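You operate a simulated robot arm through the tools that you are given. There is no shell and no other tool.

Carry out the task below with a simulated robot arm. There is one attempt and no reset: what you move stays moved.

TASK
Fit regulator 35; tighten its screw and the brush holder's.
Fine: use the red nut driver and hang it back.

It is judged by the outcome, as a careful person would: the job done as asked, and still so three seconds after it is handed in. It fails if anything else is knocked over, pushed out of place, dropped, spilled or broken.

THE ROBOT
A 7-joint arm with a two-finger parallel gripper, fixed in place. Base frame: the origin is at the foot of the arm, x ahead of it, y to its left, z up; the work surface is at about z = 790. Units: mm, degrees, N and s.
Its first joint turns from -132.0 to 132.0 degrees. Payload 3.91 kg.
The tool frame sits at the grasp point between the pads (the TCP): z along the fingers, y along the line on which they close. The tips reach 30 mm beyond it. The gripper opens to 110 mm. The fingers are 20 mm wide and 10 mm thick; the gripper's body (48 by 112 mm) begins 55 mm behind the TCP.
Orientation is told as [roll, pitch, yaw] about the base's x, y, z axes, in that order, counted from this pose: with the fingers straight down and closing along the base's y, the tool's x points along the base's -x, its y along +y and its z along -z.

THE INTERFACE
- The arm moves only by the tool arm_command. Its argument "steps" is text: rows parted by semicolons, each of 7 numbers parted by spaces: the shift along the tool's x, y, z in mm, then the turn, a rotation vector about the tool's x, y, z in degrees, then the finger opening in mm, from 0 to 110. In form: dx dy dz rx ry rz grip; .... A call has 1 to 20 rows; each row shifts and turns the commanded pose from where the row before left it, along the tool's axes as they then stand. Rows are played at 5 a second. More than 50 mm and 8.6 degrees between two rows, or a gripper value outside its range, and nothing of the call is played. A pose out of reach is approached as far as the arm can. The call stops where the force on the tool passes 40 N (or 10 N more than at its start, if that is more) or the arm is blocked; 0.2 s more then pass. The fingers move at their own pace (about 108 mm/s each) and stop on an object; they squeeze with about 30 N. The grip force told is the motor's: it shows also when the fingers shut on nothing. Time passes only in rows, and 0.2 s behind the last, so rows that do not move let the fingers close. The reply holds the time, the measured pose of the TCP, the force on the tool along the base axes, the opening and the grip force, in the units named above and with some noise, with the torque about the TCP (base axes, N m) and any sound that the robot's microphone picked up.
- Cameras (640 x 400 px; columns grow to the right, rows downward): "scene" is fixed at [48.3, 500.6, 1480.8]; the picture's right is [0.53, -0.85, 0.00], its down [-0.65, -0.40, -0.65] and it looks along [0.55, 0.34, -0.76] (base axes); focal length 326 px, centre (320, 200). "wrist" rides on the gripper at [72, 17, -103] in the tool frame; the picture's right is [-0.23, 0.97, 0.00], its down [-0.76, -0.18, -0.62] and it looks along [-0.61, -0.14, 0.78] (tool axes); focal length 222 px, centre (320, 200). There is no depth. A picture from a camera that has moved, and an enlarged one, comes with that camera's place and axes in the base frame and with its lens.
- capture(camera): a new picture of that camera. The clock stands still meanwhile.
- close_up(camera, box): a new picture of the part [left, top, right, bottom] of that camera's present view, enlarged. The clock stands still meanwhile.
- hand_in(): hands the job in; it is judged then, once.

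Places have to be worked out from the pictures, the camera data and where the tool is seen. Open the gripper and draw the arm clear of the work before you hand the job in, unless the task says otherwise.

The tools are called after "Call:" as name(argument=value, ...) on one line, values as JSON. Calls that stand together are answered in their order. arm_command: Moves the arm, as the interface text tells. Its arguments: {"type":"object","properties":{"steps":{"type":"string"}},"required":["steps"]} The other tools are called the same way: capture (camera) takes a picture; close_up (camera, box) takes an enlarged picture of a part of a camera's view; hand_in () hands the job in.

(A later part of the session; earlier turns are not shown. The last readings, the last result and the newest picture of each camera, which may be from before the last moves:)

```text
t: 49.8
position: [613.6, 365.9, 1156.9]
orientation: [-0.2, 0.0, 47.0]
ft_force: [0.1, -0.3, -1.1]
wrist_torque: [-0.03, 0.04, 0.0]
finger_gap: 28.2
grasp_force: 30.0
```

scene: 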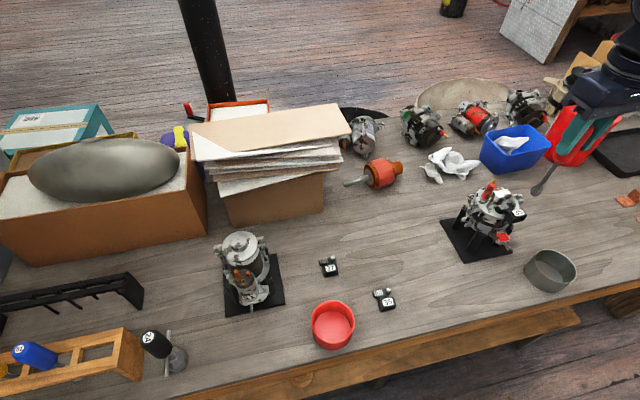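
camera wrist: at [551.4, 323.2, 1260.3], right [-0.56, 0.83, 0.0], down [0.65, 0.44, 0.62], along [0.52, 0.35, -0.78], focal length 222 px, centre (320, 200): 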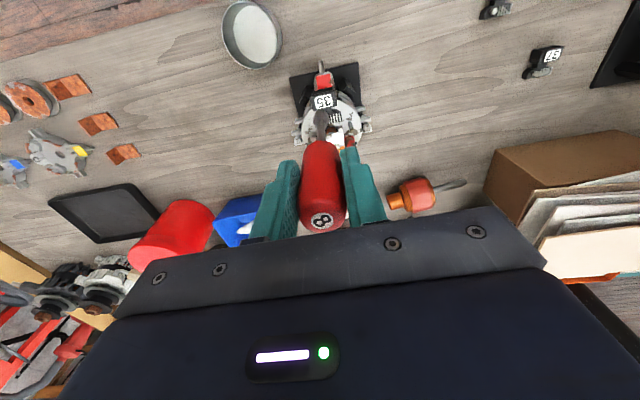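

Both cameras agree that the driver axis lies about 7.3 mm off the TCP along tool -x, with the socket end 143 mm below it. Now I check the orientation of the screw hexes against the socket.

Call:
close_up(camera="scene", box=[500, 185, 532, 205])

Call:
close_up(camera="wrist", box=[305, 128, 337, 148])

Call:
close_up(camera="scene", box=[522, 178, 554, 198])

Call:
close_up(camera="wrist", box=[305, 105, 345, 130])

```text
16.00 times, centred on (516, 195) of scene
camera zoom: at [48.3, 500.6, 1480.8], right [0.53, -0.85, 0.0], down [-0.65, -0.4, -0.65], along [0.55, 0.34, -0.76], focal length 5211 px, centre (-2816, 280)
```

zoom: 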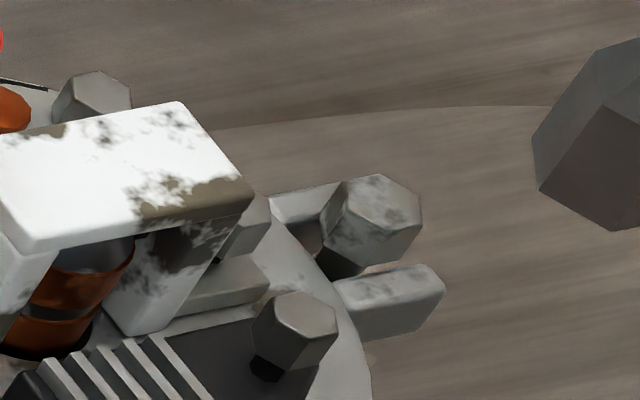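

```text
16.00 times, centred on (321, 138) of wrist
camera zoom: at [551.2, 323.4, 1260.3], right [-0.56, 0.83, 0.0], down [0.65, 0.44, 0.62], along [0.52, 0.35, -0.78], focal length 3554 px, centre (304, 1192)
```

zoom: 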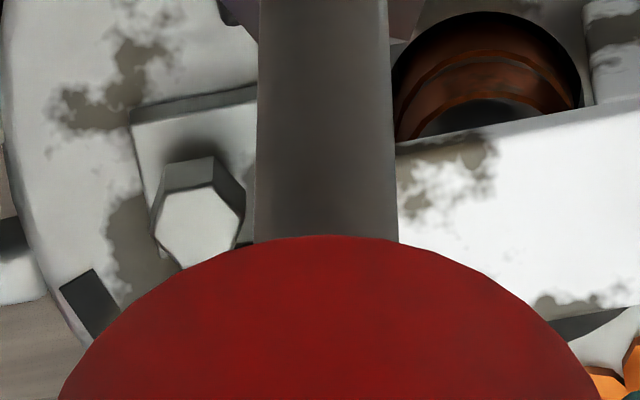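

```text
16.00 times, centred on (538, 188) of scene
camera zoom: at [48.3, 500.6, 1480.8], right [0.53, -0.85, 0.0], down [-0.65, -0.4, -0.65], along [0.55, 0.34, -0.76], focal length 5211 px, centre (-3168, 392)
```

zoom: 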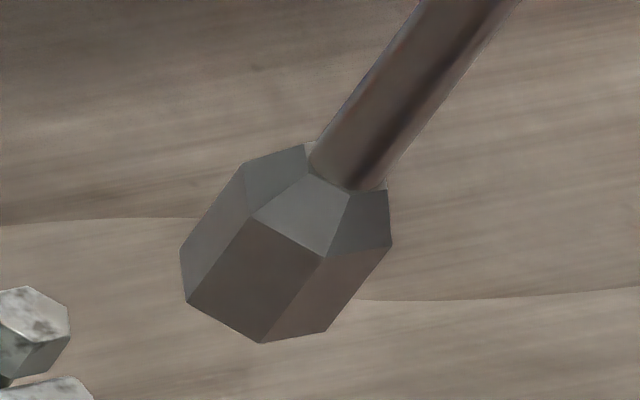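

```text
16.00 times, centred on (325, 118) of wrist
camera zoom: at [551.2, 323.4, 1260.3], right [-0.56, 0.83, 0.0], down [0.65, 0.44, 0.62], along [0.52, 0.35, -0.78], focal length 3554 px, centre (240, 1520)
```

zoom: 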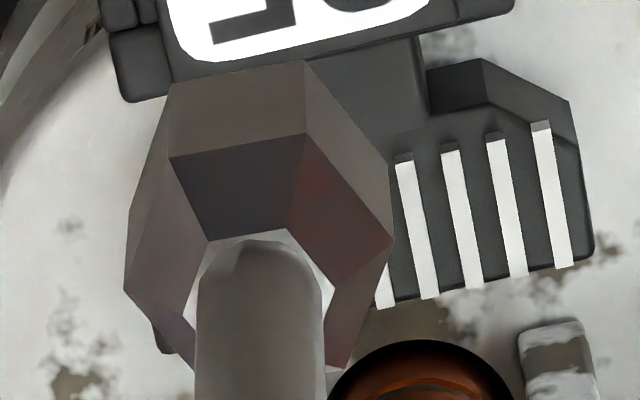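

The brush screw hex is already within a couple of degrees of the socket's orientation. I zoom in on the regulator screw's hex.

Call:
close_up(camera="scene", box=[508, 196, 520, 206])

Call:
close_up(camera="scene", box=[506, 190, 522, 200])

```text
16.00 times, centred on (514, 201) of scene
camera zoom: at [48.3, 500.6, 1480.8], right [0.53, -0.85, 0.0], down [-0.65, -0.4, -0.65], along [0.55, 0.34, -0.76], focal length 5211 px, centre (-2784, 184)
```

zoom: 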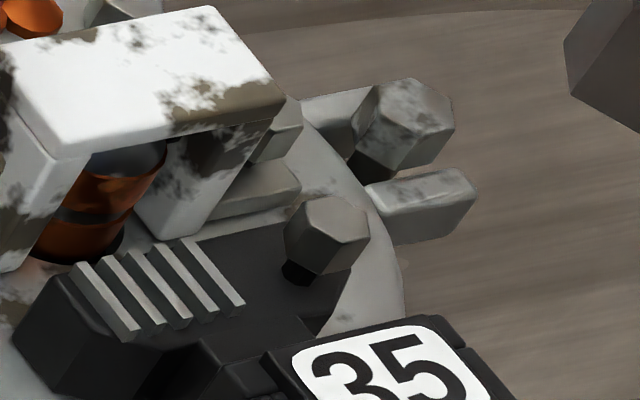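

```text
16.00 times, centred on (514, 195) of scene
camera zoom: at [48.3, 500.6, 1480.8], right [0.53, -0.85, 0.0], down [-0.65, -0.4, -0.65], along [0.55, 0.34, -0.76], focal length 5211 px, centre (-2784, 280)
```

zoom: 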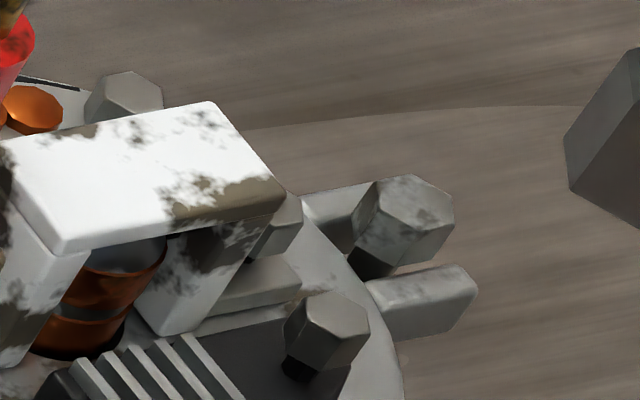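

The regulator screw's hex orientation also matches the socket at this yaw. Its head stands up on a few millimetres of shank, so it needs several turns. I test the available wrist rotation in the counter-clockwise direction while hovering, turning about the driver axis.

Call:
arm_command(steps="-0.08 -1.09 0 0 0 -8.57 15;-0.08 -1.09 0 0 0 -8.57 15;-0.08 -1.09 0 0 0 -8.57 15;-0.08 -1.09 0 0 0 -8.57 15;-0.08 -1.09 0 0 0 -8.57 15;-0.08 -1.09 0 0 0 -8.57 15;-0.08 -1.09 0 0 0 -8.57 15;-0.08 -1.09 0 0 0 -8.57 15;-0.08 -1.09 0 0 0 -8.57 15;-0.08 -1.09 0 0 0 -8.57 15;-0.08 -1.09 0 0 0 -8.57 15;-0.08 -1.09 0 0 0 -8.57 15;-0.08 -1.09 0 0 0 -8.57 15;-0.08 -1.09 0 0 0 -8.57 15;0 0 0 0 0 0 15")

```text
t: 53.0
position: [625.7, 368.0, 1159.1]
orientation: [0.0, 0.1, 167.0]
ft_force: [-0.7, 0.8, -1.3]
wrist_torque: [0.01, 0.03, -0.01]
finger_gap: 27.7
grasp_force: 29.9
```

Yaw 167° was reached fine. I keep testing further.

Call:
arm_command(steps="-0.08 -1.09 0 0 0 -8.57 15;-0.08 -1.09 0 0 0 -8.57 15;-0.08 -1.09 0 0 0 -8.57 15;-0.08 -1.09 0 0 0 -8.57 15;-0.08 -1.09 0 0 0 -8.57 15;-0.08 -1.09 0 0 0 -8.57 15;-0.08 -1.09 0 0 0 -8.57 15;0 0 0 0 0 0 15")

```text
t: 54.8
position: [623.3, 374.3, 1159.8]
orientation: [0.1, 0.0, -133.0]
ft_force: [0.7, -0.6, -1.4]
wrist_torque: [0.0, -0.04, 0.0]
finger_gap: 28.0
grasp_force: 29.7
```

Still no limit at yaw 227°. I try another 60°.

Call:
arm_command(steps="-0.08 -1.09 0 0 0 -8.57 15;-0.08 -1.09 0 0 0 -8.57 15;-0.08 -1.09 0 0 0 -8.57 15;-0.08 -1.09 0 0 0 -8.57 15;-0.08 -1.09 0 0 0 -8.57 15;-0.08 -1.09 0 0 0 -8.57 15;-0.08 -1.09 0 0 0 -8.57 15;0 0 0 0 0 0 15")

```text
t: 56.6
position: [538.1, 375.0, 1148.6]
orientation: [0.0, 0.1, -74.3]
ft_force: [-0.3, -0.2, -0.5]
wrist_torque: [0.0, -0.02, 0.03]
finger_gap: 27.7
grasp_force: 29.9
out of reach, approached as far as the arm can: row 6, 7
```

The limit lies near yaw 270°. I turn back by the same 60°.

Call:
arm_command(steps="-0.08 1.09 0 0 0 8.57 15;-0.08 1.09 0 0 0 8.57 15;-0.08 1.09 0 0 0 8.57 15;-0.08 1.09 0 0 0 8.57 15;-0.08 1.09 0 0 0 8.57 15;-0.08 1.09 0 0 0 8.57 15;-0.08 1.09 0 0 0 8.57 15;0 0 0 0 0 0 15")

Call:
capture(camera="scene")

Call:
capture(camera="wrist")

```text
t: 58.4
position: [546.9, 372.9, 1148.1]
orientation: [0.0, 0.0, -133.1]
ft_force: [0.2, -0.2, -1.2]
wrist_torque: [0.01, -0.04, -0.02]
finger_gap: 27.9
grasp_force: 30.1
```

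```text
taken
```

scene: 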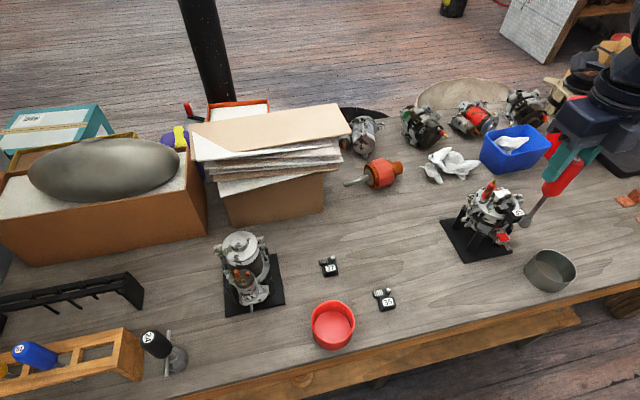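

```text
taken
camera wrist: at [608.6, 413.3, 1252.4], right [0.56, -0.83, 0.0], down [-0.65, -0.43, 0.62], along [-0.52, -0.35, -0.78], focal length 222 px, centre (320, 200)
```

wrist: 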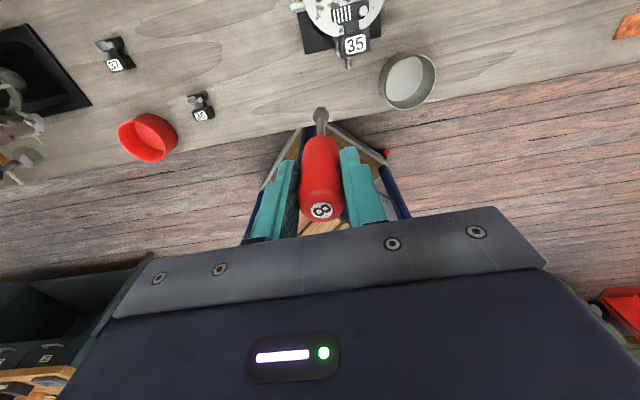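

The arm re-based the pose, so from now on I avoid going past yaw 260°. I move above the regulator screw at yaw 227° (a multiple of 60° from the aligned yaw) and test the full 300° clockwise stroke in the air.

Call:
arm_command(steps="25.3 21.1 -4 0 0 0 15;25.3 21.1 -4 0 0 0 15;25.3 21.1 -4 0 0 0 15;0 0 0 0 0 0 15")

Call:
arm_command(steps="-0.08 1.09 0 0 0 8.57 15;-0.08 1.09 0 0 0 8.57 15;-0.08 1.09 0 0 0 8.57 15;-0.08 1.09 0 0 0 8.57 15;-0.08 1.09 0 0 0 8.57 15;-0.08 1.09 0 0 0 8.57 15;-0.08 1.09 0 0 0 8.57 15;-0.08 1.09 0 0 0 8.57 15;-0.08 1.09 0 0 0 8.57 15;-0.08 1.09 0 0 0 8.57 15;-0.08 1.09 0 0 0 8.57 15;-0.08 1.09 0 0 0 8.57 15;-0.08 1.09 0 0 0 8.57 15;-0.08 1.09 0 0 0 8.57 15;-0.08 1.09 0 0 0 8.57 15;-0.08 1.09 0 0 0 8.57 15;-0.08 1.09 0 0 0 8.57 15;-0.08 1.09 0 0 0 8.57 15;0 0 0 0 0 0 15")

Call:
arm_command(steps="-0.08 1.09 0 0 0 8.57 15;-0.08 1.09 0 0 0 8.57 15;-0.08 1.09 0 0 0 8.57 15;-0.08 1.09 0 0 0 8.57 15;-0.08 1.09 0 0 0 8.57 15;-0.08 1.09 0 0 0 8.57 15;-0.08 1.09 0 0 0 8.57 15;-0.08 1.09 0 0 0 8.57 15;-0.08 1.09 0 0 0 8.57 15;-0.08 1.09 0 0 0 8.57 15;0 0 0 0 0 0 15")

```text
t: 59.4
position: [647.5, 383.7, 1160.6]
orientation: [0.1, 0.0, -133.0]
ft_force: [0.9, 0.7, -1.6]
wrist_torque: [-0.02, -0.01, -0.02]
finger_gap: 28.0
grasp_force: 29.8
```

```text
t: 63.4
position: [637.4, 373.2, 1160.7]
orientation: [-0.1, 0.1, 72.6]
ft_force: [0.1, 0.0, -1.9]
wrist_torque: [0.02, 0.05, 0.01]
finger_gap: 27.2
grasp_force: 30.2
```

```text
t: 65.8
position: [632.0, 381.5, 1160.7]
orientation: [0.1, -0.1, -13.2]
ft_force: [-0.4, -0.1, -1.2]
wrist_torque: [0.0, 0.01, 0.0]
finger_gap: 27.3
grasp_force: 30.3
```

All fine down to yaw -13°. I continue to -73° to confirm the stroke's end.

Call:
arm_command(steps="-0.08 1.09 0 0 0 8.57 15;-0.08 1.09 0 0 0 8.57 15;-0.08 1.09 0 0 0 8.57 15;-0.08 1.09 0 0 0 8.57 15;-0.08 1.09 0 0 0 8.57 15;-0.08 1.09 0 0 0 8.57 15;-0.08 1.09 0 0 0 8.57 15;0 0 0 0 0 0 15")

Call:
close_up(camera="scene", box=[490, 130, 570, 210])

```text
t: 67.6
position: [636.9, 386.1, 1159.7]
orientation: [0.0, -0.1, -73.2]
ft_force: [0.2, 0.0, -1.7]
wrist_torque: [0.0, 0.0, 0.04]
finger_gap: 27.8
grasp_force: 29.5
```

```text
5.00 times, centred on (530, 170) of scene
camera zoom: at [48.3, 500.6, 1480.8], right [0.53, -0.85, 0.0], down [-0.65, -0.4, -0.65], along [0.55, 0.34, -0.76], focal length 1628 px, centre (-730, 350)
```

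zoom: 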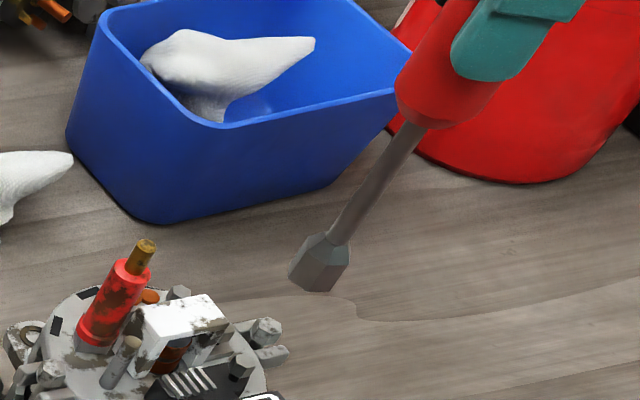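

The full stroke works. Before engaging I re-measure the socket's location in both cameras at this yaw.

Call:
close_up(camera="scene", box=[510, 170, 550, 195])

Call:
close_up(camera="wrist", box=[290, 80, 360, 150])

Call:
capture(camera="wrist")

Call:
arm_command(steps="0 0 0 0 0 0 15")

Call:
arm_command(steps="0 0 0 0 0 0 15")

```text
16.00 times, centred on (530, 182) of scene
camera zoom: at [48.3, 500.6, 1480.8], right [0.53, -0.85, 0.0], down [-0.65, -0.4, -0.65], along [0.55, 0.34, -0.76], focal length 5211 px, centre (-3040, 480)
```

zoom: 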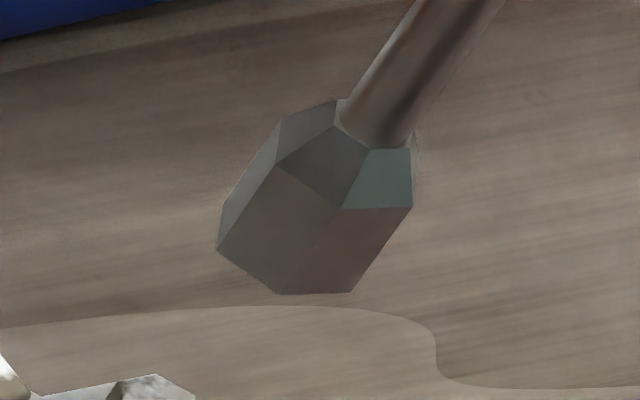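

```text
5.71 times, centred on (325, 115) of wrist
camera zoom: at [632.2, 460.0, 1263.2], right [1.0, 0.07, 0.0], down [0.05, -0.78, 0.62], along [0.04, -0.62, -0.78], focal length 1269 px, centre (291, 686)
```

zoom: 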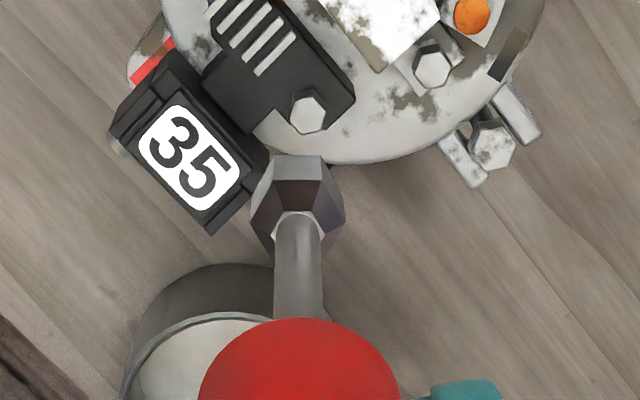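

```text
taken
camera wrist: at [632.2, 460.0, 1263.2], right [1.0, 0.07, 0.0], down [0.05, -0.78, 0.62], along [0.04, -0.62, -0.78], focal length 222 px, centre (320, 200)
```

wrist: 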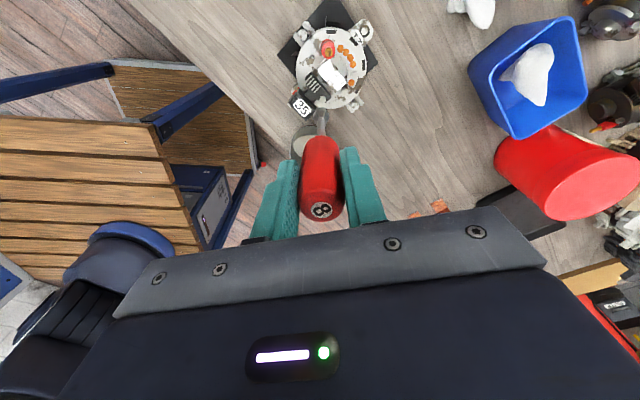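

```text
t: 68.0
position: [637.6, 386.1, 1158.6]
orientation: [0.1, -0.2, -73.0]
ft_force: [0.8, 0.2, -1.3]
wrist_torque: [-0.01, 0.03, -0.02]
finger_gap: 27.4
grasp_force: 30.6
```

```text
t: 68.4
position: [638.1, 386.0, 1159.3]
orientation: [0.0, -0.1, -72.9]
ft_force: [-0.6, 0.1, -0.9]
wrist_torque: [0.0, 0.01, -0.02]
finger_gap: 27.6
grasp_force: 29.7
```

The images suggest the driver may have shifted slightly in the grip. I take precise enlargements of the handle top and the socket.

Call:
close_up(camera="wrist", box=[296, 190, 344, 225])

Call:
close_up(camera="wrist", box=[301, 100, 341, 125])

Call:
close_up(camera="wrist", box=[240, 120, 400, 230])

Call:
close_up(camera="scene", box=[510, 110, 606, 200])

```text
11.43 times, centred on (320, 208) of wrist
camera zoom: at [632.1, 460.0, 1263.1], right [1.0, 0.07, 0.0], down [0.05, -0.78, 0.62], along [0.04, -0.62, -0.78], focal length 2538 px, centre (320, 114)
```

zoom: 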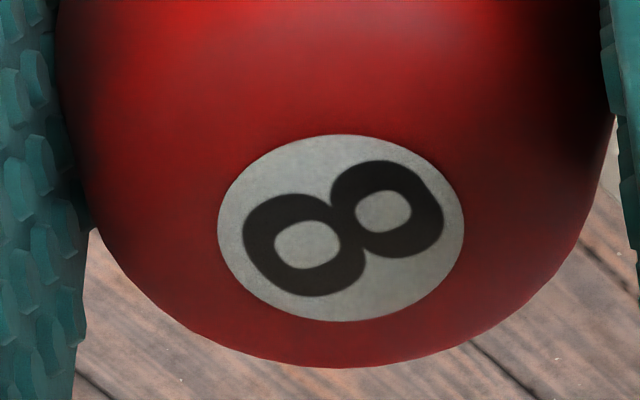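

```text
16.00 times, centred on (321, 112) of wrist
camera zoom: at [632.1, 460.0, 1263.1], right [1.0, 0.07, 0.0], down [0.05, -0.78, 0.62], along [0.04, -0.62, -0.78], focal length 3554 px, centre (304, 1600)
```

zoom: 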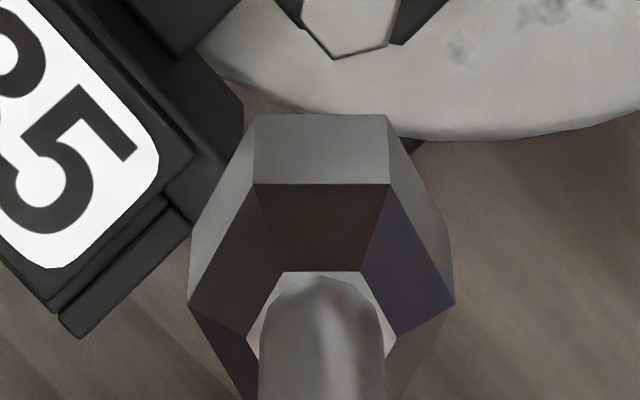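

```text
3.64 times, centred on (320, 175) of wrist
camera zoom: at [632.1, 460.0, 1263.1], right [1.0, 0.07, 0.0], down [0.05, -0.78, 0.62], along [0.04, -0.62, -0.78], focal length 808 px, centre (320, 291)
```

zoom: 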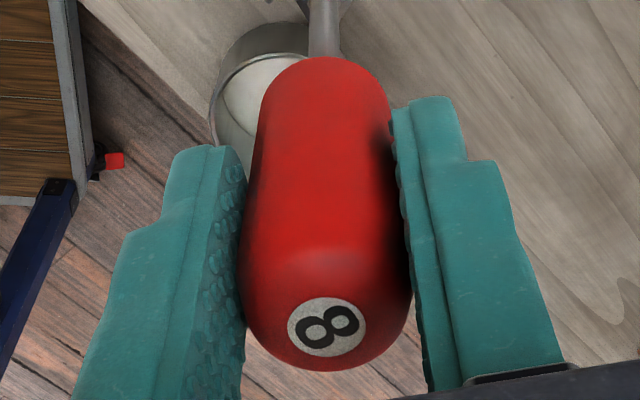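

```text
4.44 times, centred on (558, 155) of scene
camera zoom: at [48.3, 500.6, 1480.8], right [0.53, -0.85, 0.0], down [-0.65, -0.4, -0.65], along [0.55, 0.34, -0.76], focal length 1448 px, centre (-738, 400)
```

zoom: 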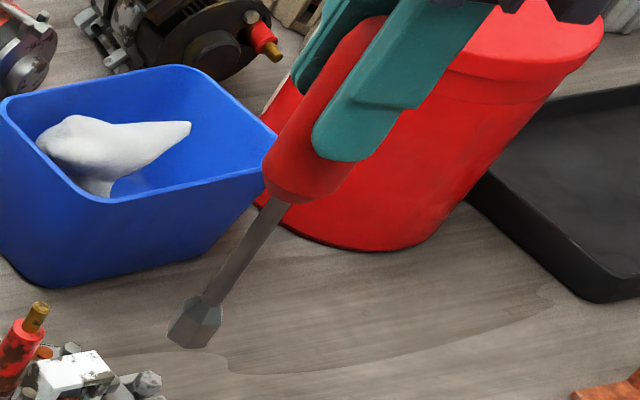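

The driver has turned about 10° in the grip, and its axis is some millimetres off the TCP. I measure the axis offset by turning 180° in the air and comparing tip positions in the scene camera.

Call:
arm_command(steps="-0.056 -0.745 0 0 0 -8.571 15;-0.056 -0.745 0 0 0 -8.571 15;-0.056 -0.745 0 0 0 -8.571 15;-0.056 -0.745 0 0 0 -8.571 15;-0.056 -0.745 0 0 0 -8.571 15;-0.056 -0.745 0 0 0 -8.571 15;-0.056 -0.745 0 0 0 -8.571 15;-0.056 -0.745 0 0 0 -8.571 15;-0.056 -0.745 0 0 0 -8.571 15;-0.056 -0.745 0 0 0 -8.571 15;-0.056 -0.745 0 0 0 -8.571 15;-0.056 -0.745 0 0 0 -8.571 15;-0.056 -0.745 0 0 0 -8.571 15;-0.056 -0.745 0 0 0 -8.571 15;-0.056 -0.745 0 0 0 -8.571 15;-0.056 -0.745 0 0 0 -8.571 15;-0.056 -0.745 0 0 0 -8.571 15;-0.056 -0.745 0 0 0 -8.571 15;-0.056 -0.745 0 0 0 -8.571 15;0 0 0 0 0 0 15")

Call:
arm_command(steps="-0.056 -0.745 0 0 0 -8.571 15;-0.056 -0.745 0 0 0 -8.571 15;0 0 0 0 0 0 15;0 0 0 0 0 0 15")

Call:
close_up(camera="scene", box=[510, 170, 550, 195])

Call:
close_up(camera="wrist", box=[301, 100, 341, 125])

Call:
close_up(camera="wrist", box=[296, 190, 344, 225])

```text
t: 72.6
position: [639.4, 378.3, 1158.9]
orientation: [-0.1, 0.1, 89.8]
ft_force: [-0.1, -0.4, -1.6]
wrist_torque: [0.01, 0.02, -0.02]
finger_gap: 27.6
grasp_force: 29.6
```

```text
t: 73.6
position: [642.0, 376.9, 1159.8]
orientation: [0.0, 0.0, 107.0]
ft_force: [0.1, -0.4, -1.9]
wrist_torque: [0.0, 0.0, 0.05]
finger_gap: 27.7
grasp_force: 30.0
```

```text
16.00 times, centred on (530, 182) of scene
camera zoom: at [48.3, 500.6, 1480.8], right [0.53, -0.85, 0.0], down [-0.65, -0.4, -0.65], along [0.55, 0.34, -0.76], focal length 5211 px, centre (-3040, 480)
```

zoom: 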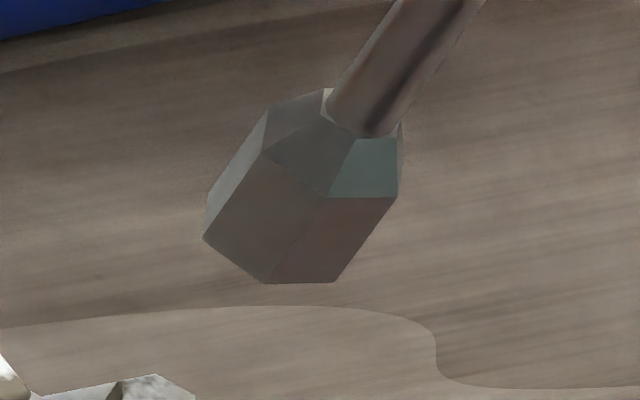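

```text
16.00 times, centred on (321, 112) of wrist
camera zoom: at [645.8, 303.7, 1263.9], right [-1.0, -0.07, 0.0], down [-0.05, 0.78, 0.62], along [-0.04, 0.62, -0.78], focal length 3554 px, centre (304, 1600)
```

zoom: 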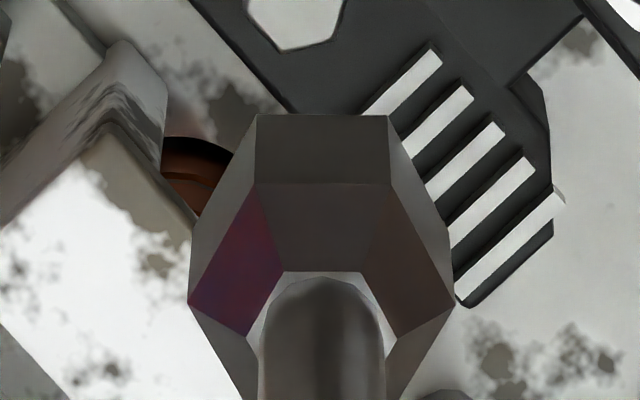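

```text
11.43 times, centred on (320, 208) of wrist
camera zoom: at [645.8, 303.7, 1263.9], right [-1.0, -0.07, 0.0], down [-0.05, 0.78, 0.62], along [-0.04, 0.62, -0.78], focal length 2538 px, centre (320, 114)
```

zoom: 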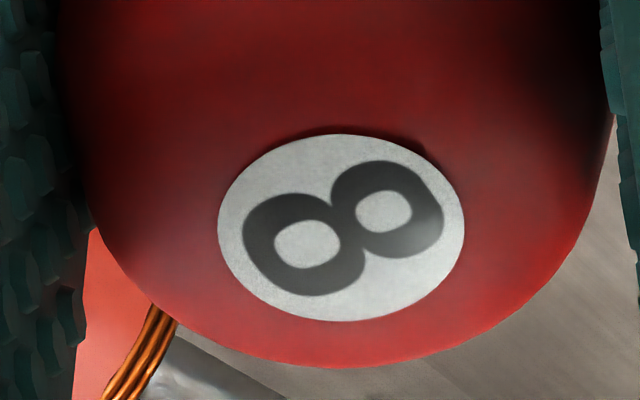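

No slip this time, and the comparison gives the tip axis at tool (-5.8, -0.7). The hexes need about a +9.6° match, so I turn to yaw ≈236.6° at the start of a stroke.

Call:
arm_command(steps="0.04 -0.872 0 0 0 -8.571 15;0.04 -0.872 0 0 0 -8.571 15;0.04 -0.872 0 0 0 -8.571 15;0.04 -0.872 0 0 0 -8.571 15;0.04 -0.872 0 0 0 -8.571 15;0.04 -0.872 0 0 0 -8.571 15;0.04 -0.872 0 0 0 -8.571 15;0.04 -0.872 0 0 0 -8.571 15;0.04 -0.872 0 0 0 -8.571 15;0.04 -0.872 0 0 0 -8.571 15;0.04 -0.872 0 0 0 -8.571 15;0.04 -0.872 0 0 0 -8.571 15;0.04 -0.872 0 0 0 -8.571 15;0.04 -0.872 0 0 0 -8.571 15;0.04 -0.872 0 0 0 -8.571 15;0 -0.1 0 0 0 -1 15;0 0 0 0 0 0 15")

Call:
capture(camera="wrist")

Call:
close_up(camera="wrist", box=[285, 75, 365, 135])

Call:
close_up(camera="scene", box=[490, 165, 554, 205])

```text
t: 77.2
position: [642.7, 388.5, 1160.2]
orientation: [0.1, 0.0, -123.3]
ft_force: [0.2, 0.6, -0.4]
wrist_torque: [0.01, -0.02, 0.02]
finger_gap: 27.6
grasp_force: 29.9
```

```text
taken
camera wrist: at [696.8, 439.1, 1264.4], right [0.69, -0.73, 0.0], down [-0.57, -0.54, 0.62], along [-0.45, -0.43, -0.78], focal length 222 px, centre (320, 200)
```

wrist: 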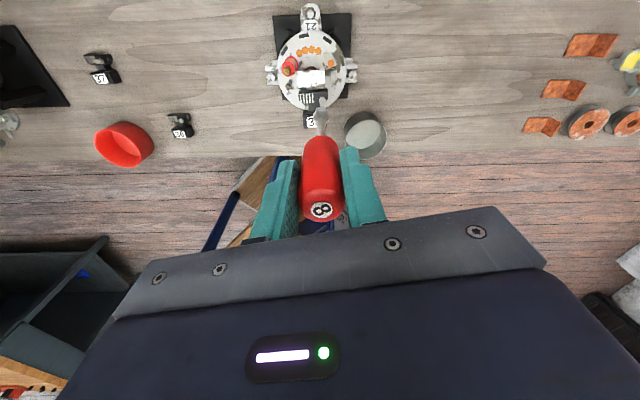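

```text
6.67 times, centred on (325, 105) of wrist
camera zoom: at [696.8, 439.1, 1264.4], right [0.69, -0.73, 0.0], down [-0.57, -0.54, 0.62], along [-0.45, -0.43, -0.78], focal length 1481 px, centre (287, 833)
```

zoom: 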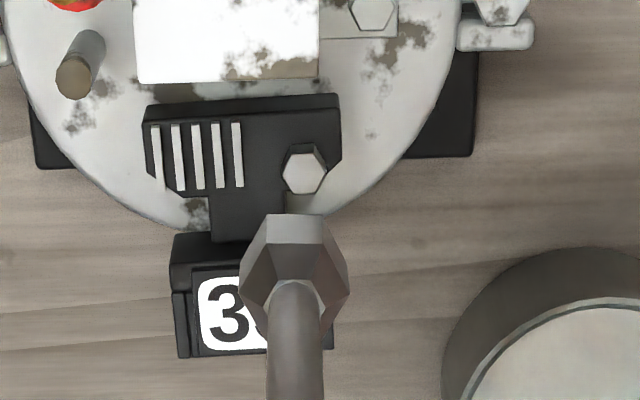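

```text
10.00 times, centred on (522, 185) of scene
camera zoom: at [48.3, 500.6, 1480.8], right [0.53, -0.85, 0.0], down [-0.65, -0.4, -0.65], along [0.55, 0.34, -0.76], focal length 3257 px, centre (-1700, 350)
```

zoom: 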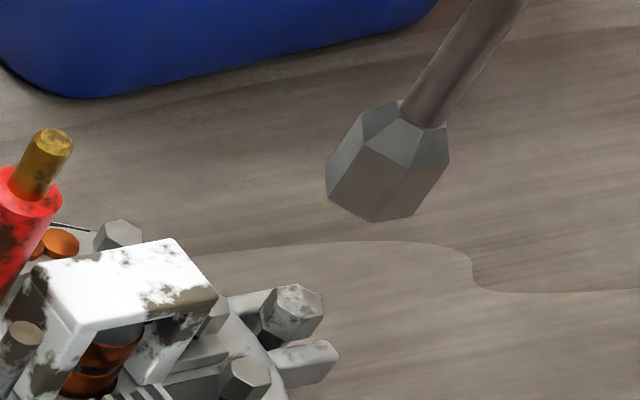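

In both cameras the tip is within about 1–2 mm of being above the screw. I lower to roughly 10 mm over the head for a close comparison.

Call:
arm_command(steps="0 0 20 0 0 0 15;0 0 20 0 0 0 15;0 0 0 0 0 0 15;0 0 0 0 0 0 15")

Call:
close_up(camera="wrist", box=[297, 90, 345, 120])

Call:
close_up(camera="scene", box=[498, 180, 538, 205])

```text
t: 78.2
position: [642.7, 387.7, 1121.6]
orientation: [0.1, -0.1, -123.5]
ft_force: [0.1, -0.3, -1.0]
wrist_torque: [-0.02, 0.0, 0.01]
finger_gap: 27.7
grasp_force: 29.9
```

```text
13.33 times, centred on (321, 105) of wrist
camera zoom: at [697.4, 438.2, 1225.7], right [0.69, -0.73, 0.0], down [-0.57, -0.54, 0.62], along [-0.45, -0.43, -0.78], focal length 2962 px, centre (307, 1467)
```

zoom: 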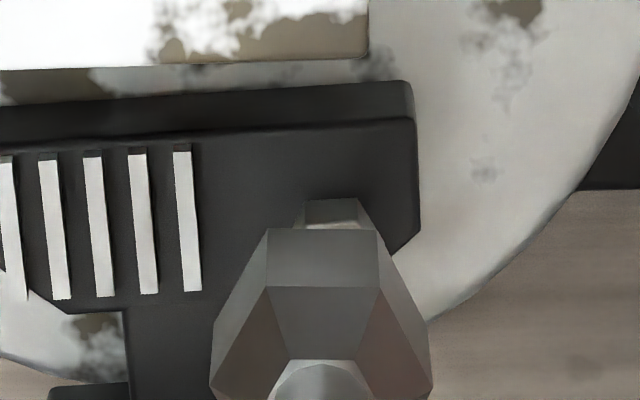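

```text
16.00 times, centred on (518, 192) of scene
camera zoom: at [48.3, 500.6, 1480.8], right [0.53, -0.85, 0.0], down [-0.65, -0.4, -0.65], along [0.55, 0.34, -0.76], focal length 5211 px, centre (-2848, 320)
```

zoom: 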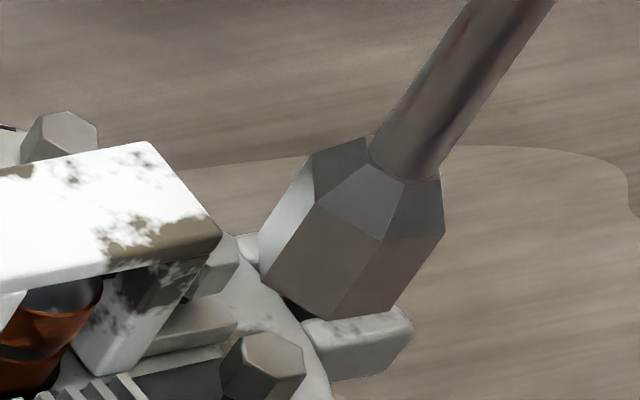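

The tip is centred within 1 mm; the screw lies about 0.8 mm towards tool +y. I correct that and lower in small steps.

Call:
arm_command(steps="0.2 0.8 6 0 0 0 15;0 0 0 0 0 0 15")

Call:
close_up(camera="wrist", box=[297, 90, 345, 120])

Call:
close_up(camera="scene", box=[498, 185, 538, 210])

```text
t: 78.8
position: [644.9, 388.4, 1116.0]
orientation: [0.1, -0.1, -123.5]
ft_force: [-0.6, -0.7, -1.2]
wrist_torque: [-0.01, -0.01, -0.01]
finger_gap: 27.5
grasp_force: 29.7
```

```text
13.33 times, centred on (321, 105) of wrist
camera zoom: at [698.6, 438.8, 1219.1], right [0.69, -0.73, 0.0], down [-0.57, -0.54, 0.62], along [-0.45, -0.43, -0.78], focal length 2962 px, centre (307, 1467)
```

zoom: 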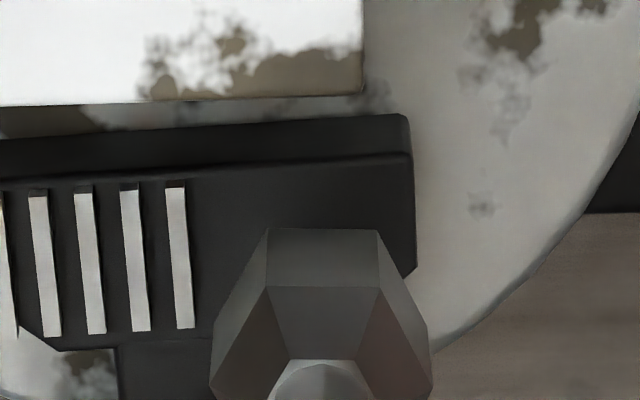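

```text
16.00 times, centred on (518, 198) of scene
camera zoom: at [48.3, 500.6, 1480.8], right [0.53, -0.85, 0.0], down [-0.65, -0.4, -0.65], along [0.55, 0.34, -0.76], focal length 5211 px, centre (-2848, 240)
```

zoom: 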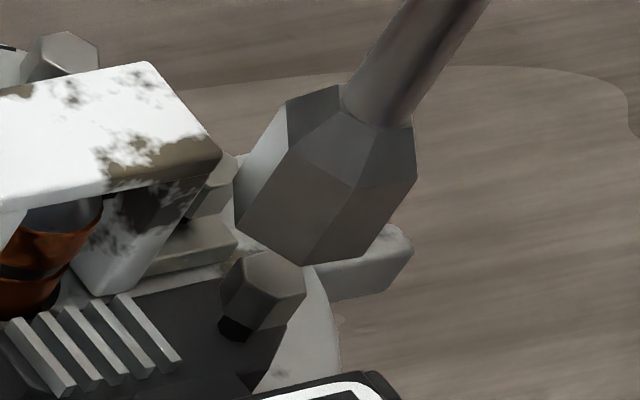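

The vertical line from socket to screw is right, with roughly 8–10 mm to go. I lower further, watching the force.

Call:
arm_command(steps="0 0 4 0 0 0 15;0 0 2 0 0 0 15;0 0 0 0 0 0 15")

Call:
arm_command(steps="0 0 1.5 0 0 0 15;0 0 0 0 0 0 15")

Call:
close_up(camera="scene", box=[498, 185, 538, 210])

```text
t: 79.6
position: [645.7, 387.1, 1110.1]
orientation: [0.1, 0.0, -123.5]
ft_force: [0.5, 0.6, -1.2]
wrist_torque: [-0.01, -0.02, 0.02]
finger_gap: 27.4
grasp_force: 29.9
```

```text
t: 80.2
position: [644.9, 387.6, 1107.7]
orientation: [0.1, -0.1, -123.5]
ft_force: [0.3, 0.1, -0.7]
wrist_torque: [0.04, -0.01, -0.06]
finger_gap: 27.6
grasp_force: 30.2
```

```text
16.00 times, centred on (518, 198) of scene
camera zoom: at [48.3, 500.6, 1480.8], right [0.53, -0.85, 0.0], down [-0.65, -0.4, -0.65], along [0.55, 0.34, -0.76], focal length 5211 px, centre (-2848, 240)
```

zoom: 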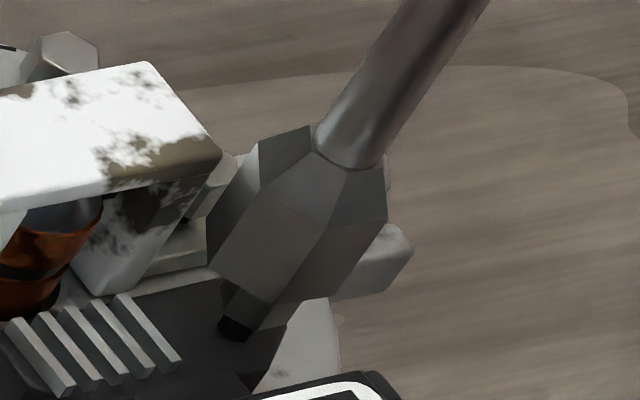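

The socket is already slipping over the head without force. I keep lowering in 1 mm steps until it seats.

Call:
arm_command(steps="0 0 1.5 0 0 0 15;0 0 0 0 0 0 15")

Call:
arm_command(steps="0 0 1.5 0 0 0 15;0 0 0 0 0 0 15")

Call:
arm_command(steps="0 0 1 0 0 0 15;0 0 0 0 0 0 15")

Call:
close_up(camera="scene", box=[498, 185, 538, 210])

```text
t: 80.8
position: [644.8, 389.4, 1105.7]
orientation: [0.2, -0.1, -123.4]
ft_force: [-0.1, 0.4, -2.2]
wrist_torque: [0.03, -0.02, 0.01]
finger_gap: 27.5
grasp_force: 30.2
```

```text
t: 81.4
position: [643.2, 388.1, 1103.9]
orientation: [0.1, 0.1, -123.5]
ft_force: [-0.2, -0.3, -1.3]
wrist_torque: [-0.05, -0.01, 0.01]
finger_gap: 27.6
grasp_force: 30.0
```

```text
t: 82.0
position: [644.6, 388.7, 1103.7]
orientation: [0.1, -0.1, -123.6]
ft_force: [-0.5, 0.0, -1.2]
wrist_torque: [-0.05, -0.04, -0.02]
finger_gap: 27.4
grasp_force: 29.8
```

```text
16.00 times, centred on (518, 198) of scene
camera zoom: at [48.3, 500.6, 1480.8], right [0.53, -0.85, 0.0], down [-0.65, -0.4, -0.65], along [0.55, 0.34, -0.76], focal length 5211 px, centre (-2848, 240)
```

zoom: 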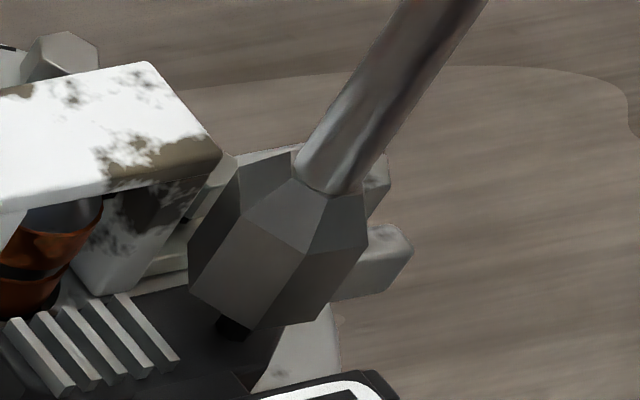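

The socket now encloses most of the head. I continue until I feel a light contact.

Call:
arm_command(steps="0 0 1 0 0 0 15;0 0 0 0 0 0 15")

Call:
arm_command(steps="0 0 1 0 0 0 15;0 0 0 0 0 0 15")

Call:
arm_command(steps="0 0 1 0 0 0 15;0 0 0 0 0 0 15")

```text
t: 82.6
position: [643.9, 388.0, 1102.1]
orientation: [0.0, 0.0, -123.5]
ft_force: [-0.5, 0.5, -1.7]
wrist_torque: [0.0, -0.01, 0.02]
finger_gap: 27.6
grasp_force: 29.2
```

```text
t: 83.2
position: [642.9, 388.4, 1099.6]
orientation: [0.0, -0.1, -123.5]
ft_force: [-0.4, -0.3, -1.0]
wrist_torque: [0.02, 0.01, -0.03]
finger_gap: 27.7
grasp_force: 29.2
```

```text
t: 83.8
position: [644.5, 388.9, 1100.7]
orientation: [0.1, -0.1, -123.6]
ft_force: [0.3, 1.2, -0.1]
wrist_torque: [-0.01, 0.01, 0.0]
finger_gap: 27.5
grasp_force: 30.1
```

Contact seems to be starting. I look again and press 1 mm more.

Call:
arm_command(steps="0 0 0.7 0 0 0 15;0 0 0 0 0 0 15")

Call:
close_up(camera="scene", box=[498, 185, 538, 210])

Call:
close_up(camera="wrist", box=[290, 85, 354, 125])

```text
t: 84.4
position: [644.4, 389.1, 1099.8]
orientation: [0.1, -0.1, -123.5]
ft_force: [-0.3, -1.1, -2.1]
wrist_torque: [-0.06, 0.01, 0.0]
finger_gap: 27.6
grasp_force: 30.2
```

```text
16.00 times, centred on (518, 198) of scene
camera zoom: at [48.3, 500.6, 1480.8], right [0.53, -0.85, 0.0], down [-0.65, -0.4, -0.65], along [0.55, 0.34, -0.76], focal length 5211 px, centre (-2848, 240)
```

zoom: 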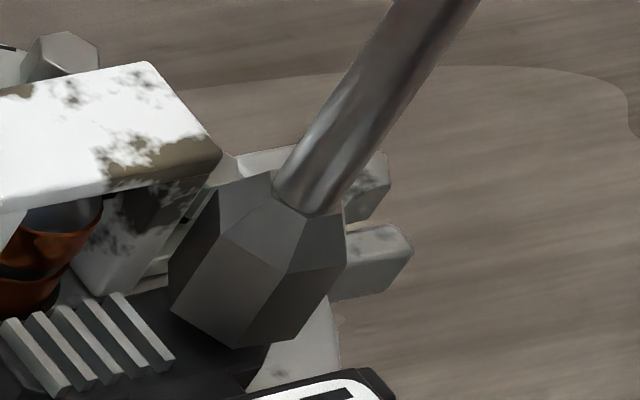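

```text
10.00 times, centred on (322, 105) of wrist
camera zoom: at [697.8, 439.7, 1202.4], right [0.69, -0.73, 0.0], down [-0.57, -0.54, 0.62], along [-0.45, -0.43, -0.78], focal length 2221 px, centre (300, 1150)
```

zoom: 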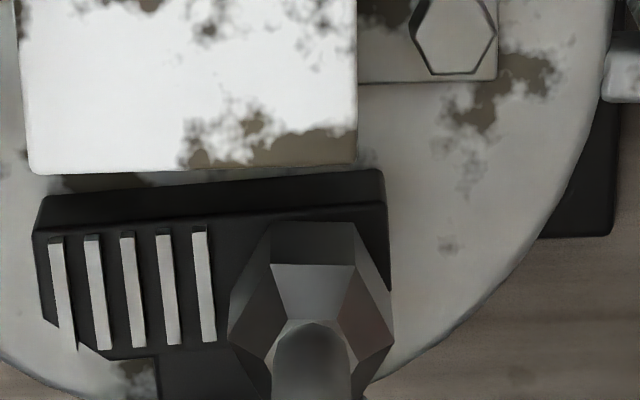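

The socket fully covers the head and is close to the bar surface. I back off 1 mm and turn clockwise about the driver axis, watching torque and sounds.

Call:
arm_command(steps="0 0 -1 0 0 0 15;-0.169 0.857 0 0 0 8.571 15;-0.169 0.857 0 0 0 8.571 15;-0.169 0.857 0 0 0 8.571 15;-0.169 0.857 0 0 0 8.571 15;0 0 0 0 0 0 15")

Call:
close_up(camera="scene", box=[498, 185, 538, 210])

```text
t: 85.8
position: [645.1, 386.4, 1099.8]
orientation: [0.0, 0.0, -157.8]
ft_force: [-4.3, -0.6, -0.6]
wrist_torque: [-0.06, 0.64, -0.01]
finger_gap: 27.7
grasp_force: 30.0
```

```text
16.00 times, centred on (518, 198) of scene
camera zoom: at [48.3, 500.6, 1480.8], right [0.53, -0.85, 0.0], down [-0.65, -0.4, -0.65], along [0.55, 0.34, -0.76], focal length 5211 px, centre (-2848, 240)
```

zoom: 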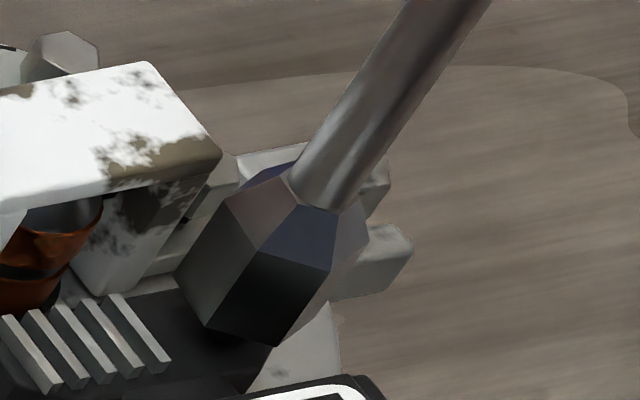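

A 4 N side force shows the tip is slightly off axis towards +x. I relieve it by a small shift.

Call:
arm_command(steps="-0.93 -0.38 0 0 0 0 15;0 0 0 0 0 0 15")

Call:
arm_command(steps="0 0 0 0 0 0 15")

Call:
close_up(camera="wrist", box=[290, 70, 354, 125])

Call:
close_up(camera="scene", box=[484, 185, 540, 220])

```text
t: 86.4
position: [646.4, 385.0, 1101.3]
orientation: [0.0, 0.1, -157.7]
ft_force: [-0.3, 0.5, -0.4]
wrist_torque: [0.02, -0.02, 0.01]
finger_gap: 27.4
grasp_force: 30.0
```

```text
t: 86.8
position: [646.5, 385.1, 1101.2]
orientation: [0.0, 0.1, -157.9]
ft_force: [-0.6, 0.5, -2.0]
wrist_torque: [0.02, 0.0, -0.04]
finger_gap: 27.9
grasp_force: 30.3
```

```text
7.27 times, centred on (322, 98) of wrist
camera zoom: at [719.3, 396.8, 1204.6], right [0.16, -0.99, 0.0], down [-0.77, -0.12, 0.62], along [-0.61, -0.1, -0.78], focal length 1615 px, centre (306, 946)
```

zoom: 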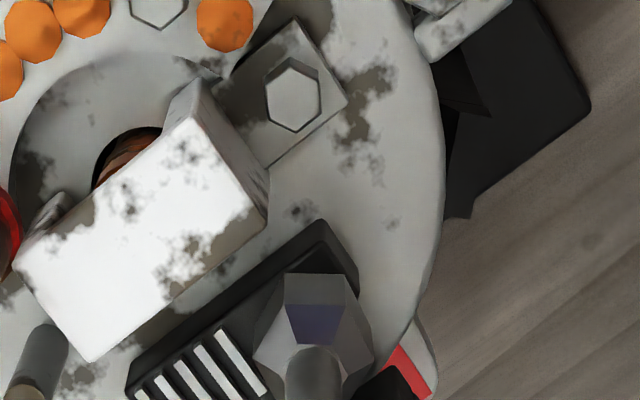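

```text
11.43 times, centred on (512, 202) of scene
camera zoom: at [48.3, 500.6, 1480.8], right [0.53, -0.85, 0.0], down [-0.65, -0.4, -0.65], along [0.55, 0.34, -0.76], focal length 3722 px, centre (-1874, 171)
```

zoom: 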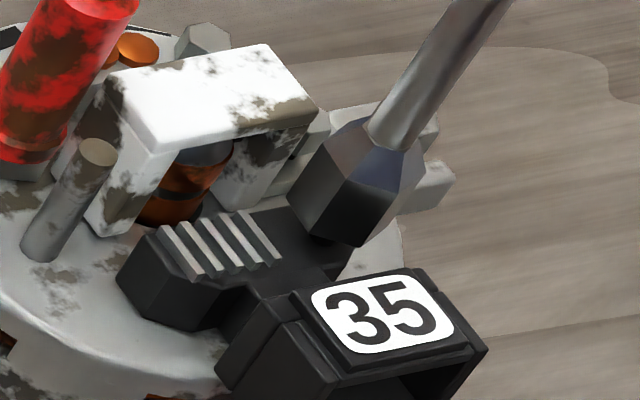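

The side force is gone, but the regulator seems to have crept about 2–3 mm inward. I lift the driver off to inspect the screw and the regulator's position.

Call:
arm_command(steps="0 0 -5 0 0 0 15;0 0 -10 0 0 0 15;0 0 -20 0 0 0 15;0 0 0 0 0 0 15")

Call:
close_up(camera="scene", box=[484, 188, 540, 223])

Call:
close_up(camera="wrist", box=[290, 70, 354, 125])

```text
t: 87.8
position: [644.0, 385.8, 1136.4]
orientation: [0.1, -0.1, -157.8]
ft_force: [0.1, 0.9, -1.1]
wrist_torque: [-0.03, -0.01, 0.0]
finger_gap: 27.6
grasp_force: 29.7
```

```text
11.43 times, centred on (512, 206) of scene
camera zoom: at [48.3, 500.6, 1480.8], right [0.53, -0.85, 0.0], down [-0.65, -0.4, -0.65], along [0.55, 0.34, -0.76], focal length 3722 px, centre (-1874, 137)
```

zoom: 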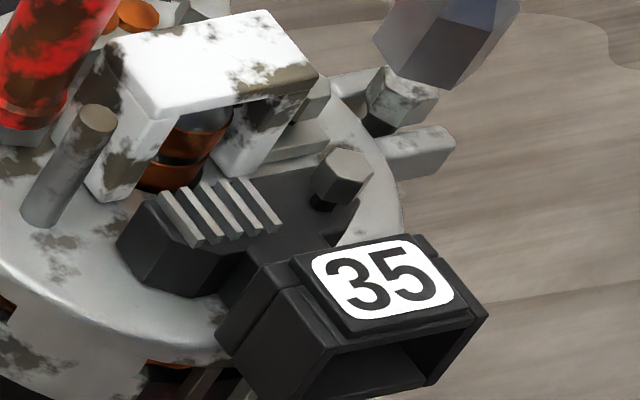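

```text
7.27 times, centred on (322, 98) of wrist
camera zoom: at [718.4, 397.0, 1239.9], right [0.16, -0.99, 0.0], down [-0.77, -0.12, 0.62], along [-0.61, -0.1, -0.78], focal length 1615 px, centre (306, 946)
```

zoom: 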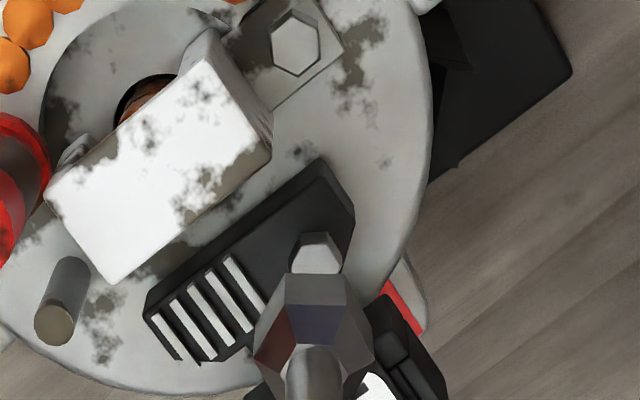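

The screw turned with the driver, and the regulator moved only about 1.4 mm sideways. I go back down over the head at the relieved position and continue turning in small portions.

Call:
arm_command(steps="0 0 20 0 0 0 15;0 0 10 0 0 0 15;0 0 4 0 0 0 15;0 0 0 0 0 0 15")

Call:
arm_command(steps="-0.169 0.857 0 0 0 8.571 15;-0.169 0.857 0 0 0 8.571 15;-0.169 0.857 0 0 0 8.571 15;-0.169 0.857 0 0 0 8.571 15;0 0 0 0 0 0 15")

Call:
close_up(camera="scene", box=[484, 188, 540, 223])

```text
t: 88.8
position: [644.0, 384.8, 1101.7]
orientation: [0.1, -0.1, -157.7]
ft_force: [-0.6, 0.0, -0.7]
wrist_torque: [-0.01, -0.02, 0.01]
finger_gap: 28.2
grasp_force: 29.9
```

```text
t: 90.0
position: [645.6, 382.1, 1101.8]
orientation: [0.1, 0.0, 167.9]
ft_force: [-0.4, 0.9, -1.0]
wrist_torque: [-0.01, -0.04, 0.0]
finger_gap: 27.6
grasp_force: 29.8
```

```text
11.43 times, centred on (512, 206) of scene
camera zoom: at [48.3, 500.6, 1480.8], right [0.53, -0.85, 0.0], down [-0.65, -0.4, -0.65], along [0.55, 0.34, -0.76], focal length 3722 px, centre (-1874, 137)
```

zoom: 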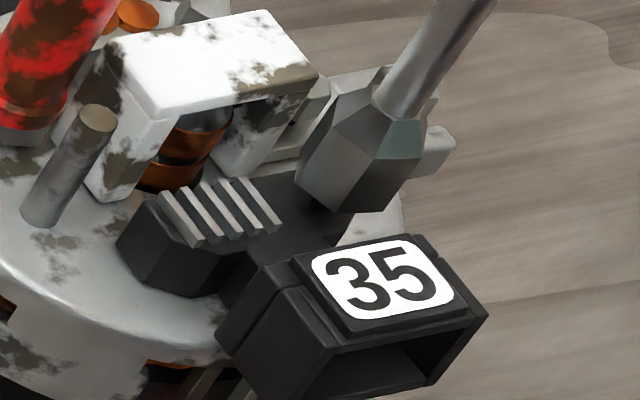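

No side force and the regulator stays put. I continue turning.

Call:
arm_command(steps="-0.169 0.857 0 0 0 8.571 15;-0.169 0.857 0 0 0 8.571 15;-0.169 0.857 0 0 0 8.571 15;-0.169 0.857 0 0 0 8.571 15;-0.169 0.857 0 0 0 8.571 15;-0.169 0.857 0 0 0 8.571 15;-0.169 0.857 0 0 0 8.571 15;0 0 0 0 0 0 15")

Call:
arm_command(steps="-0.169 0.857 0 0 0 8.571 15;-0.169 0.857 0 0 0 8.571 15;-0.169 0.857 0 0 0 8.571 15;-0.169 0.857 0 0 0 8.571 15;-0.169 0.857 0 0 0 8.571 15;-0.169 0.857 0 0 0 8.571 15;-0.169 0.857 0 0 0 8.571 15;0 0 0 0 0 0 15")

Call:
close_up(camera="scene", box=[484, 188, 540, 223])

```text
t: 91.8
position: [639.7, 376.8, 1101.0]
orientation: [0.0, 0.2, 107.9]
ft_force: [-0.7, 0.0, -0.8]
wrist_torque: [0.01, -0.01, -0.02]
finger_gap: 27.6
grasp_force: 29.9
```

```text
t: 93.6
position: [635.0, 378.3, 1101.8]
orientation: [-0.1, 0.0, 47.8]
ft_force: [-0.3, 0.5, -1.3]
wrist_torque: [0.05, -0.01, -0.02]
finger_gap: 27.5
grasp_force: 30.1
```

```text
11.43 times, centred on (512, 206) of scene
camera zoom: at [48.3, 500.6, 1480.8], right [0.53, -0.85, 0.0], down [-0.65, -0.4, -0.65], along [0.55, 0.34, -0.76], focal length 3722 px, centre (-1874, 137)
```

zoom: 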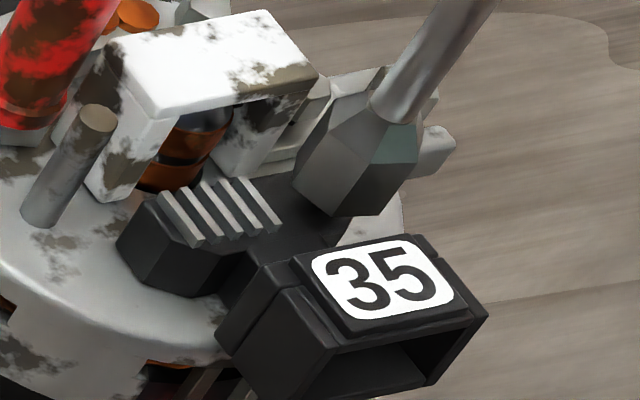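

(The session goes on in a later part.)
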